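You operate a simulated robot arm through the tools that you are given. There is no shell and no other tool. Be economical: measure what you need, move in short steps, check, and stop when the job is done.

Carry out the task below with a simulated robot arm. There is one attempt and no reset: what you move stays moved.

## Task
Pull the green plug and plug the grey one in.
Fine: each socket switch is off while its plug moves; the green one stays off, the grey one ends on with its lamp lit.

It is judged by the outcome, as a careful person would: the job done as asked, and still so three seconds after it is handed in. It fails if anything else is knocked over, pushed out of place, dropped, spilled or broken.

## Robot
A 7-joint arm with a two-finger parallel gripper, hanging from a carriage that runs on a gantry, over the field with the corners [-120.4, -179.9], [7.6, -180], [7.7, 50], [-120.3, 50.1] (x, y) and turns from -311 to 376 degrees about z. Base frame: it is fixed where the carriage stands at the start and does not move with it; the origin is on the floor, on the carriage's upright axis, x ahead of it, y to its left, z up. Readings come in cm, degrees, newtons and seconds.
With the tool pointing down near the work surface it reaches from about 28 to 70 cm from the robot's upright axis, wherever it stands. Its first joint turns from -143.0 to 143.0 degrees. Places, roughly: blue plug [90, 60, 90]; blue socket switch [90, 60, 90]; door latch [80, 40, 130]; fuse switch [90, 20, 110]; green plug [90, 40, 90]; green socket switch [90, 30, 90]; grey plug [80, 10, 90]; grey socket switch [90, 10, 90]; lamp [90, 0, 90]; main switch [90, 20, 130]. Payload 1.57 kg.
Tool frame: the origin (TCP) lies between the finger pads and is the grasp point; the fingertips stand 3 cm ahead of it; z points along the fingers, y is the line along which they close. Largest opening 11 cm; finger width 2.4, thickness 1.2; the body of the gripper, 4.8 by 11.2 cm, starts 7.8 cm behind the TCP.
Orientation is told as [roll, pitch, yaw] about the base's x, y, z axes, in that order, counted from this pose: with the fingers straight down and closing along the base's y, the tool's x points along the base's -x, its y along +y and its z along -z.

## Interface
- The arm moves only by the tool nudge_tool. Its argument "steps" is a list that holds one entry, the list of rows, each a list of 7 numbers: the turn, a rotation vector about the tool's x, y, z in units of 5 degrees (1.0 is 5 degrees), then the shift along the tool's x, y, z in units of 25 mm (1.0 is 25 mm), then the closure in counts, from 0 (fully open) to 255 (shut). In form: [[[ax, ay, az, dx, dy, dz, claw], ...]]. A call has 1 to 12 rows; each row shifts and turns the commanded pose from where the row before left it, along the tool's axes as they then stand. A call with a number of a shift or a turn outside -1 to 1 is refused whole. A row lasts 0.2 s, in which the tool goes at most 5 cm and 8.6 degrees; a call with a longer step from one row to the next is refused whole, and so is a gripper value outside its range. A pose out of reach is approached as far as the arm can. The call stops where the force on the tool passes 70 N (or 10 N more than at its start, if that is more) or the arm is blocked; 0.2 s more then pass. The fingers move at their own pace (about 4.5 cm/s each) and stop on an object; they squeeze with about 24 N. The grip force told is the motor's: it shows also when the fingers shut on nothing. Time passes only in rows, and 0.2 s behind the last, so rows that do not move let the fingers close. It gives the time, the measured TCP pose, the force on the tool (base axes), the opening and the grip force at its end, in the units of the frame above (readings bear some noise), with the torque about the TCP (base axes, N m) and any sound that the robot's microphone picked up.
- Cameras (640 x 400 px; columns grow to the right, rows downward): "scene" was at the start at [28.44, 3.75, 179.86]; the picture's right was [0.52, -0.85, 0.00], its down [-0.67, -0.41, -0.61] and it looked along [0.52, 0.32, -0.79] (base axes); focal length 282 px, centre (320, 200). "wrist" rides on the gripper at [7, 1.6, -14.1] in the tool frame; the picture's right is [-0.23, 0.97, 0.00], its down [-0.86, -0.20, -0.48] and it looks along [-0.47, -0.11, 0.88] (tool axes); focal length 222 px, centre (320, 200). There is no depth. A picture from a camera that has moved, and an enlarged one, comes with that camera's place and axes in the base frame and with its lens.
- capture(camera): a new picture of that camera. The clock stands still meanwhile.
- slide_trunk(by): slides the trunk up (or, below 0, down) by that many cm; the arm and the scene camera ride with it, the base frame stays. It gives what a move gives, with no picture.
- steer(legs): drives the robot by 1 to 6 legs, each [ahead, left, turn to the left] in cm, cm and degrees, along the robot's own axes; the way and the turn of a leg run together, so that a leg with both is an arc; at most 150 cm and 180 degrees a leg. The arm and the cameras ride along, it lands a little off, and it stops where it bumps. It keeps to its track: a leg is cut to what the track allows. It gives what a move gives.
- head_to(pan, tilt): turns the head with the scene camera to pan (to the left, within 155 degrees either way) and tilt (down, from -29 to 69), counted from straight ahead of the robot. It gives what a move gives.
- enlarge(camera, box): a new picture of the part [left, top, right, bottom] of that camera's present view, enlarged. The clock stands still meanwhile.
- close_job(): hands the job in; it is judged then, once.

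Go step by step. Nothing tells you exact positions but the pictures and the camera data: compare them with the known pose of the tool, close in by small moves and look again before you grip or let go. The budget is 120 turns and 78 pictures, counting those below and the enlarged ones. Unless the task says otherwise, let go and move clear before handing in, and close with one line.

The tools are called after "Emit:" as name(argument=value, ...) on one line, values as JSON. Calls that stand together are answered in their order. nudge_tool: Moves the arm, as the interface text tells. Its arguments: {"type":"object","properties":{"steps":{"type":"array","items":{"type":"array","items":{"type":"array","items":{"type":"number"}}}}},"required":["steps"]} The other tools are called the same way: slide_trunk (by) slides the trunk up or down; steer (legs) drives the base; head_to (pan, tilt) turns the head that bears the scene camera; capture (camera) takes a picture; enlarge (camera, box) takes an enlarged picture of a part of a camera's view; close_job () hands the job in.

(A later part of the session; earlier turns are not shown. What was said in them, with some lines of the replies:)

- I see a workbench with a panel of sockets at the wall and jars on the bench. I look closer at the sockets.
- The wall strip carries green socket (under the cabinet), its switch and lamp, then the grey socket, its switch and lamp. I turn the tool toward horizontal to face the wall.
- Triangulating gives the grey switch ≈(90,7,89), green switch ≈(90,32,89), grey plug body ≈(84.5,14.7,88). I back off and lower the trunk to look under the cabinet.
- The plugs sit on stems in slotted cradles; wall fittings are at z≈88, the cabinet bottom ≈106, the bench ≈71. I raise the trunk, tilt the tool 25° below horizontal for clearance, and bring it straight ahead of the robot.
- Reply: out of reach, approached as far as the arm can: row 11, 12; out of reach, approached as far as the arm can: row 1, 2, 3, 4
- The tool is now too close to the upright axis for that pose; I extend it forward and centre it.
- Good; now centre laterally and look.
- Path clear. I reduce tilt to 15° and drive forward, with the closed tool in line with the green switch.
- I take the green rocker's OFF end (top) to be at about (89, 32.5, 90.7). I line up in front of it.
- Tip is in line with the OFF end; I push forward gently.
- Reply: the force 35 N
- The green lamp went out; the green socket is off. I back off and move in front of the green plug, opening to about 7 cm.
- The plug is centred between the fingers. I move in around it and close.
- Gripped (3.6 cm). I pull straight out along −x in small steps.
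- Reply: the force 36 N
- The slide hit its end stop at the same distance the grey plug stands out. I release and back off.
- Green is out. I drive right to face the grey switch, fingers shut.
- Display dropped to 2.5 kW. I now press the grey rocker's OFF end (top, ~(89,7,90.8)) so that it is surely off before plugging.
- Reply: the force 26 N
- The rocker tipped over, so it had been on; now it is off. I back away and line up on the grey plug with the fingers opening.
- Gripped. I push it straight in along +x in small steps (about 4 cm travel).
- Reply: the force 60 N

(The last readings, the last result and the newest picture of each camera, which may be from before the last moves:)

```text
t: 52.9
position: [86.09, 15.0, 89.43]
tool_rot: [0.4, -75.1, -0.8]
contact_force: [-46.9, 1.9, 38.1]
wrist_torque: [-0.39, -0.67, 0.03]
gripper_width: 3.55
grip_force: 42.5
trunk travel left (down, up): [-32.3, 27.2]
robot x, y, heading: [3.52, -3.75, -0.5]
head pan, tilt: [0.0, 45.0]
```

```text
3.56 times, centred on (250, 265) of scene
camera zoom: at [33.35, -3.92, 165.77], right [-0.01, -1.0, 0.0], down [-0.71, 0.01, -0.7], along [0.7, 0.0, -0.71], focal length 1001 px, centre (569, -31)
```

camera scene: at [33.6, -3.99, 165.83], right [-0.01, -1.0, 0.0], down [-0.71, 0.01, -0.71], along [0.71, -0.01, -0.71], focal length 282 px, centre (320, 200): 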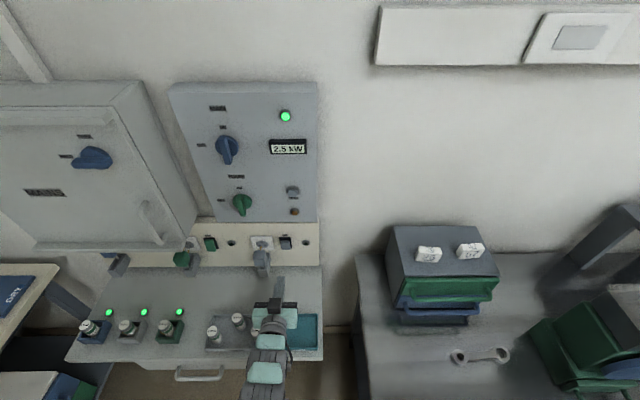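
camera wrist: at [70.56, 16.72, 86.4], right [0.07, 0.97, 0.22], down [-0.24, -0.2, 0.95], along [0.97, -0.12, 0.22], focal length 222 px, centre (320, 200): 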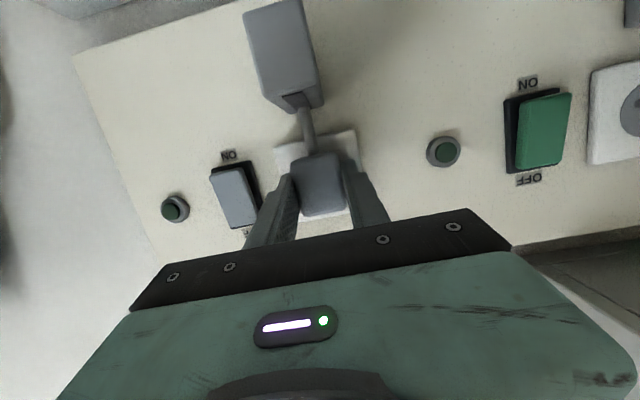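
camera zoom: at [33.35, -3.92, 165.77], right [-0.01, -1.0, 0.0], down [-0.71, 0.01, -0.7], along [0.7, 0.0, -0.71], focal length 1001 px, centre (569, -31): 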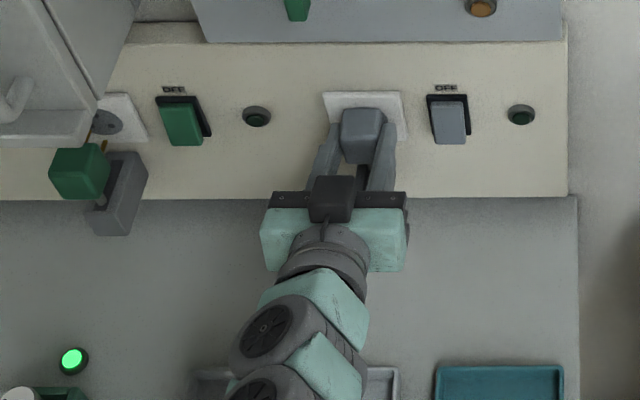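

Hard stop at 47 N; it looks seated. I release, back off, and check.

Emit:
nudge_tool(steps=[[[0, 0, 0, 0.02, 0, -0.07, 255], [0, 0, 0, 0, 0, 0, 93], [0, 0, 0, 0, 0, 0, 93], [0, 0, 0, 0, 0, 0, 93], [0, 0, 0, 0.207, 0, -0.773, 93], [0, 0, 0, 0.207, 0, -0.773, 93], [0, 0, 0, 0.207, 0, -0.773, 93], [0, 0, 0, 0.207, 0, -0.773, 93], [0, 0, 0, 0.207, 0, -0.773, 93], [0, 0, 0, 0, 0, 0, 255], [0, 0, 0, 0, 0, 0, 255], [0, 0, 0, 0, 0, 0, 255]]])

Emit:
capture(camera="wrist")

Emit:
enlarge(camera="scene", box=[160, 210, 340, 320])

```text
t: 55.5
position: [76.29, 14.87, 89.71]
tool_rot: [0.0, -75.0, -0.5]
contact_force: [0.1, -0.6, -0.1]
wrist_torque: [-0.04, -0.03, -0.02]
gripper_width: 0.0
grip_force: 0.3
trunk travel left (down, up): [-32.3, 27.2]
robot x, y, heading: [3.76, -3.77, -0.5]
head pan, tilt: [0.0, 45.0]
```

```text
41 pictures are left
camera wrist: at [60.86, 16.55, 86.56], right [0.07, 0.97, 0.22], down [-0.24, -0.2, 0.95], along [0.97, -0.12, 0.22], focal length 222 px, centre (320, 200)
```

wrist: 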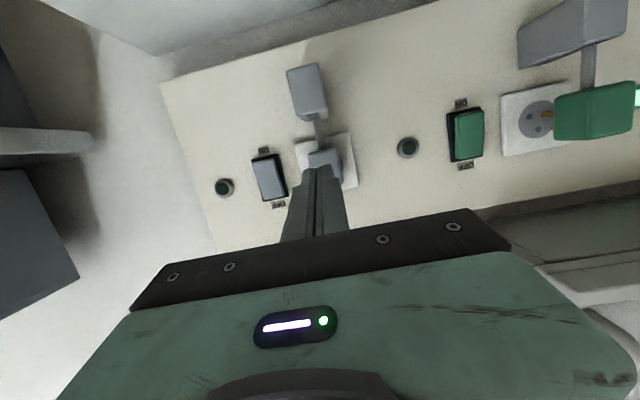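

```text
3.56 times, centred on (250, 265) of scene
camera zoom: at [33.6, -3.99, 165.83], right [-0.01, -1.0, 0.0], down [-0.71, 0.01, -0.71], along [0.71, -0.01, -0.71], focal length 1001 px, centre (569, -31)
```

zoom: 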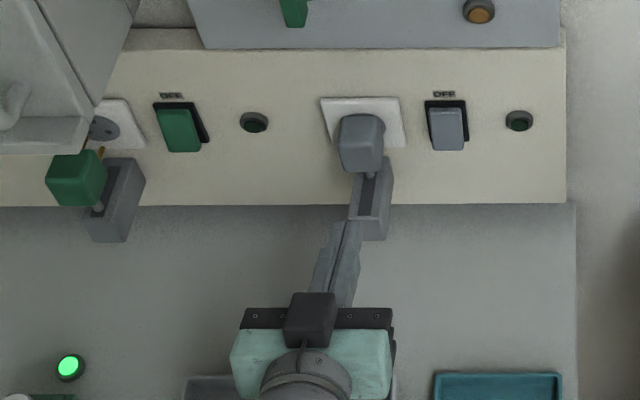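

Seated. Next, the ON end (bottom) of the grey rocker at about (89, 7, 86.2).

Emit:
nudge_tool(steps=[[[0, 0, 0, 0.377, -0.78, 0.101, 255], [0, 0, 0, 0.377, -0.78, 0.101, 255], [0, 0, 0, 0.377, -0.78, 0.101, 255], [0, 0, 0, 0.377, -0.78, 0.101, 255], [0, 0, 0, -0.186, 0, 0.696, 255], [0, 0, 0, -0.186, 0, 0.696, 255], [0, 0, 0, -0.186, 0, 0.696, 255], [0, 0, 0, 0, 0, 0, 255]]])

Emit:
capture(camera="wrist")

```text
t: 57.3
position: [81.57, 7.11, 85.76]
tool_rot: [-0.1, -75.0, -0.5]
contact_force: [0.2, -0.1, 0.5]
wrist_torque: [-0.04, 0.01, 0.0]
gripper_width: 0.03
grip_force: 22.2
trunk travel left (down, up): [-32.3, 27.2]
robot x, y, heading: [3.51, -3.54, -0.5]
head pan, tilt: [0.0, 45.0]
```

```text
39 pictures are left
camera wrist: at [66.1, 8.81, 82.69], right [0.07, 0.97, 0.22], down [-0.24, -0.2, 0.95], along [0.97, -0.12, 0.22], focal length 222 px, centre (320, 200)
```

wrist: 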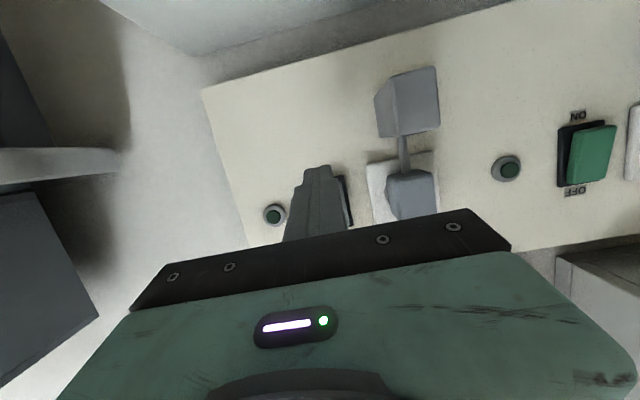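

Emit:
nudge_tool(steps=[[[0, 0, 0, -0.041, 0, 0.155, 255], [0, 0, 0, -0.041, 0, 0.155, 255], [0, 0, 0, -0.041, 0, 0.155, 255], [0, 0, 0, -0.041, 0, 0.155, 255], [0, 0, 0, -0.041, 0, 0.155, 255], [0, 0, 0, -0.041, 0, 0.155, 255], [0, 0, 0, -0.041, 0, 0.155, 255], [0, 0, 0, -0.041, 0, 0.155, 255], [0, 0, 0, -0.026, 0, 0.097, 255], [0, 0, 0, -0.026, 0, 0.097, 255], [0, 0, 0, -0.026, 0, 0.097, 255], [0, 0, 0, -0.026, 0, 0.097, 255]]])

Emit:
enlarge(camera="scene", box=[160, 80, 340, 320])

```text
t: 59.9
position: [85.9, 7.12, 85.55]
tool_rot: [0.2, -75.1, -0.8]
contact_force: [0.4, 0.6, 0.5]
wrist_torque: [0.01, 0.0, -0.05]
gripper_width: 0.0
grip_force: 21.4
trunk travel left (down, up): [-32.3, 27.2]
robot x, y, heading: [3.57, -3.36, -0.4]
head pan, tilt: [0.0, 45.0]
```

```text
1.67 times, centred on (250, 200) of scene
camera zoom: at [33.6, -3.99, 165.83], right [-0.01, -1.0, 0.0], down [-0.71, 0.01, -0.71], along [0.71, -0.01, -0.71], focal length 469 px, centre (437, 200)
```

zoom: 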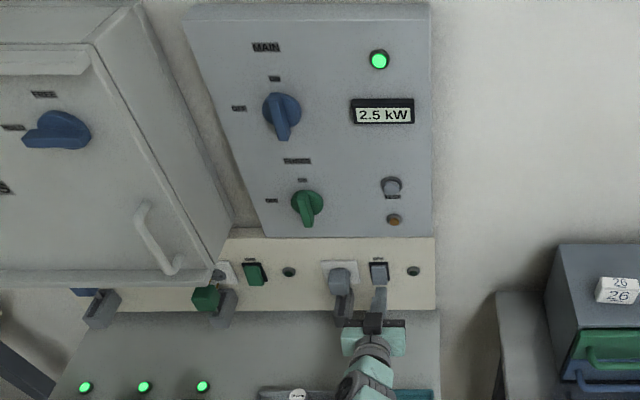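

No contact yet; I look closely.

Emit:
enlarge(camera="wrist", box=[240, 110, 480, 260])

Emit:
enlarge(camera="scene", box=[230, 215, 310, 275])

```text
2.67 times, centred on (360, 185) of wrist
camera zoom: at [70.4, 8.75, 82.54], right [0.07, 0.97, 0.22], down [-0.24, -0.2, 0.95], along [0.97, -0.12, 0.22], focal length 592 px, centre (213, 240)
```

zoom: 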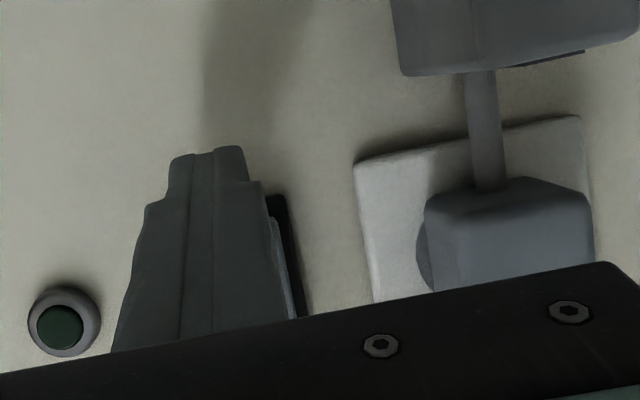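

```text
6.67 times, centred on (270, 245) of scene
camera zoom: at [33.6, -3.99, 165.83], right [-0.01, -1.0, 0.0], down [-0.71, 0.01, -0.71], along [0.71, -0.01, -0.71], focal length 1878 px, centre (653, -100)
```

zoom: 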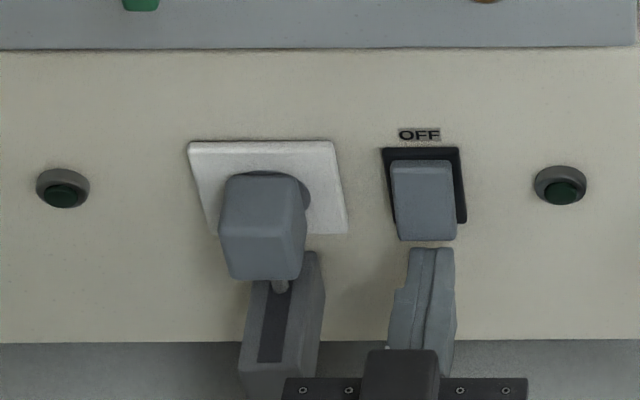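

The tip slipped just under the rocker. I back off, raise 1.4 cm and press again.

Emit:
nudge_tool(steps=[[[0, 0, 0, 0.155, 0, -0.58, 255], [0, 0, 0, 0.155, 0, -0.58, 255], [0, 0, 0, -0.28, 0, -0.075, 255], [0, 0, 0, -0.28, 0, -0.075, 255], [0, 0, 0, 0, 0, 0, 255]]])

Emit:
nudge_tool(steps=[[[0, 0, 0, -0.031, 0, 0.116, 255], [0, 0, 0, -0.031, 0, 0.116, 255], [0, 0, 0, -0.031, 0, 0.116, 255], [0, 0, 0, -0.031, 0, 0.116, 255], [0, 0, 0, -0.031, 0, 0.116, 255], [0, 0, 0, -0.031, 0, 0.116, 255], [0, 0, 0, -0.031, 0, 0.116, 255], [0, 0, 0, -0.031, 0, 0.116, 255], [0, 0, 0, -0.031, 0, 0.116, 255]]])

Emit:
enlarge(camera="scene", box=[160, 80, 340, 320])

```text
t: 61.1
position: [82.93, 7.05, 87.08]
tool_rot: [0.1, -75.0, -0.5]
contact_force: [0.2, -0.1, 1.1]
wrist_torque: [0.0, 0.0, -0.03]
gripper_width: 0.0
grip_force: 20.9
trunk travel left (down, up): [-32.3, 27.2]
robot x, y, heading: [3.5, -3.44, -0.5]
head pan, tilt: [0.0, 45.0]
```

```text
t: 63.1
position: [85.59, 7.13, 86.94]
tool_rot: [0.0, -74.9, -0.3]
contact_force: [-1.3, 0.7, -2.6]
wrist_torque: [0.02, 0.06, 0.0]
gripper_width: 0.0
grip_force: 21.1
trunk travel left (down, up): [-32.3, 27.2]
robot x, y, heading: [3.5, -3.6, -0.4]
head pan, tilt: [0.0, 45.0]
```

```text
1.67 times, centred on (250, 200) of scene
camera zoom: at [33.58, -3.99, 165.82], right [-0.01, -1.0, 0.0], down [-0.71, 0.01, -0.71], along [0.71, -0.01, -0.71], focal length 469 px, centre (437, 200)
```

zoom: 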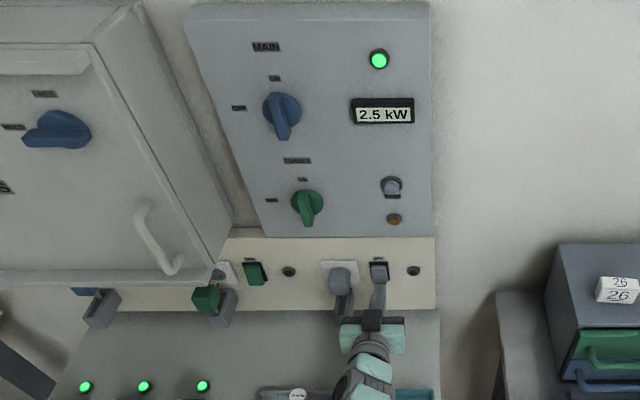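

It is grazing the rocker's lower edge. I raise another 1 cm.

Emit:
nudge_tool(steps=[[[0, 0, 0, 0.155, 0, -0.58, 255], [0, 0, 0, 0.155, 0, -0.58, 255], [0, 0, 0, -0.386, 0, -0.103, 255], [0, 0, 0, 0, 0, 0, 255], [0, 0, 0, -0.031, 0, 0.116, 255], [0, 0, 0, -0.031, 0, 0.116, 255], [0, 0, 0, -0.031, 0, 0.116, 255], [0, 0, 0, -0.031, 0, 0.116, 255], [0, 0, 0, -0.031, 0, 0.116, 255], [0, 0, 0, -0.031, 0, 0.116, 255], [0, 0, 0, -0.031, 0, 0.116, 255], [0, 0, 0, -0.031, 0, 0.116, 255]]])

```text
t: 65.7
position: [85.0, 7.14, 88.02]
tool_rot: [0.0, -75.0, -0.6]
contact_force: [0.3, -0.1, -0.1]
wrist_torque: [0.02, 0.02, -0.01]
gripper_width: 0.0
grip_force: 21.5
trunk travel left (down, up): [-32.3, 27.2]
robot x, y, heading: [3.25, -3.42, -0.5]
head pan, tilt: [0.0, 45.0]
```

Emit:
nudge_tool(steps=[[[0, 0, 0, -0.026, 0, 0.097, 255], [0, 0, 0, -0.026, 0, 0.097, 255], [0, 0, 0, -0.026, 0, 0.097, 255], [0, 0, 0, -0.026, 0, 0.097, 255]]])

Emit:
enlarge(camera="scene", box=[160, 80, 340, 320])

Emit:
enlarge(camera="wrist", box=[240, 110, 480, 260])

```text
t: 66.7
position: [85.67, 7.07, 88.0]
tool_rot: [0.3, -74.8, -0.7]
contact_force: [-12.5, 0.0, 1.9]
wrist_torque: [0.12, -0.08, 0.04]
gripper_width: 0.0
grip_force: 21.3
trunk travel left (down, up): [-32.3, 27.2]
robot x, y, heading: [3.26, -3.24, -0.7]
head pan, tilt: [0.0, 45.0]
```

```text
1.67 times, centred on (250, 200) of scene
camera zoom: at [33.49, -3.99, 165.79], right [-0.01, -1.0, 0.0], down [-0.71, 0.01, -0.71], along [0.71, -0.01, -0.71], focal length 469 px, centre (437, 200)
```

zoom: 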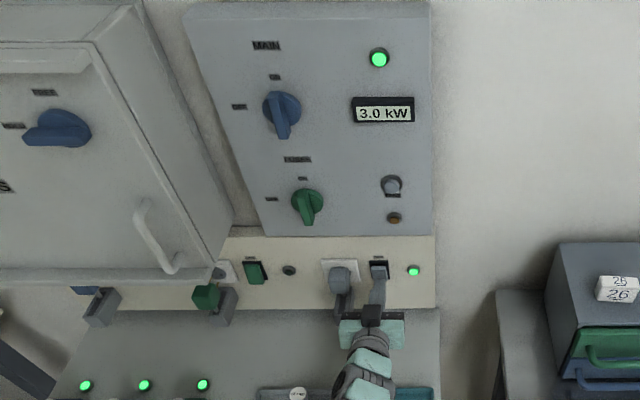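

```text
2.67 times, centred on (360, 185) of wrist
camera zoom: at [70.2, 8.81, 84.96], right [0.07, 0.97, 0.22], down [-0.24, -0.2, 0.95], along [0.97, -0.12, 0.22], focal length 592 px, centre (213, 240)
```

zoom: 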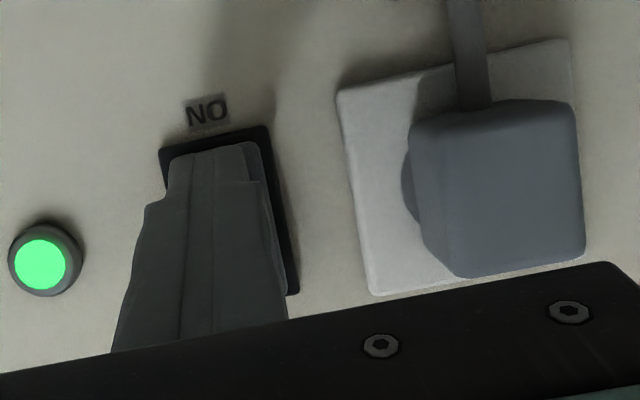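

The grey lamp is lit and the display reads 3.0 kW. I back off and check that it holds.

Emit:
nudge_tool(steps=[[[0, 0, 0, 0.207, 0, -0.773, 255], [0, 0, 0, 0.207, 0, -0.773, 255], [0, 0, 0, 0.207, 0, -0.773, 255], [0, 0, 0, 0.207, 0, -0.773, 255], [0, 0, 0, 0.207, 0, -0.773, 255], [0, 0, 0, 0, 0, 0, 255]]])

Emit:
steer(legs=[[-25, 15, 0]])

Emit:
capture(camera="scene")

Emit:
capture(camera="wrist")

```text
t: 68.1
position: [75.97, 7.18, 88.04]
tool_rot: [0.1, -75.0, -0.5]
contact_force: [-0.2, -0.2, -0.4]
wrist_torque: [-0.02, 0.04, -0.03]
gripper_width: 0.0
grip_force: 20.8
trunk travel left (down, up): [-32.3, 27.2]
robot x, y, heading: [3.72, -2.98, -0.5]
head pan, tilt: [0.0, 45.0]
```

```text
t: 70.1
position: [51.16, 22.53, 88.05]
tool_rot: [0.1, -75.0, -0.4]
contact_force: [-0.3, 0.0, 0.4]
wrist_torque: [0.03, -0.02, -0.02]
gripper_width: 0.0
grip_force: 21.5
trunk travel left (down, up): [-32.3, 27.2]
robot x, y, heading: [-21.28, 11.7, -0.3]
head pan, tilt: [0.0, 45.0]
```

```text
32 pictures are left
camera scene: at [8.71, 11.26, 165.83], right [-0.01, -1.0, 0.0], down [-0.71, 0.0, -0.71], along [0.71, 0.0, -0.71], focal length 282 px, centre (320, 200)
```

scene: 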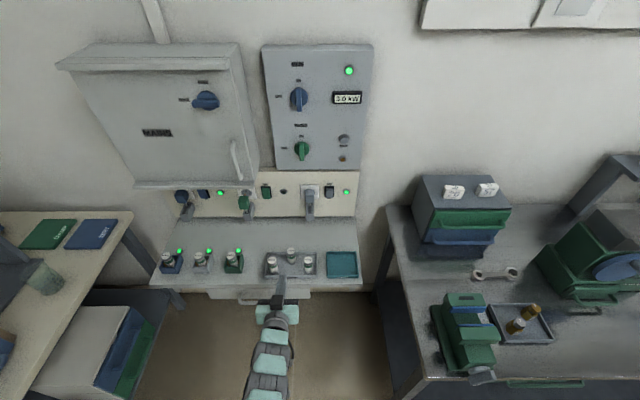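

```text
31 pictures are left
camera wrist: at [35.6, 24.2, 84.97], right [0.07, 0.97, 0.22], down [-0.24, -0.2, 0.95], along [0.97, -0.12, 0.22], focal length 222 px, centre (320, 200)
```

wrist: 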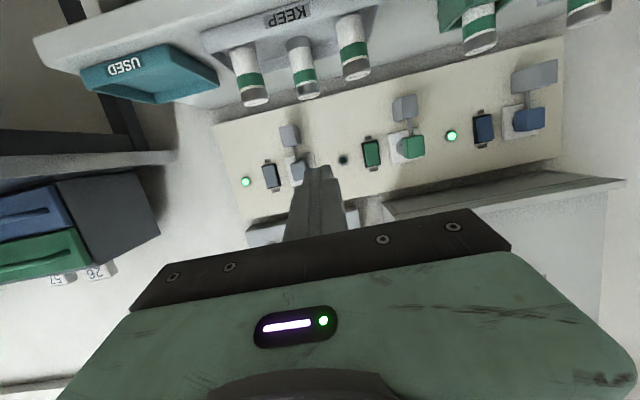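

The grey lamp stays lit, green is out and off, blue is unchanged and nothing else has moved. I hand in.

Emit:
close_job()

```text
The job is handed in.
```

The green plug is pulled with its switch off. The grey plug was put in with its switch off, then switched on, and its lamp is lit. I found the grey switch already on while unplugged, so I turned it off before plugging in.
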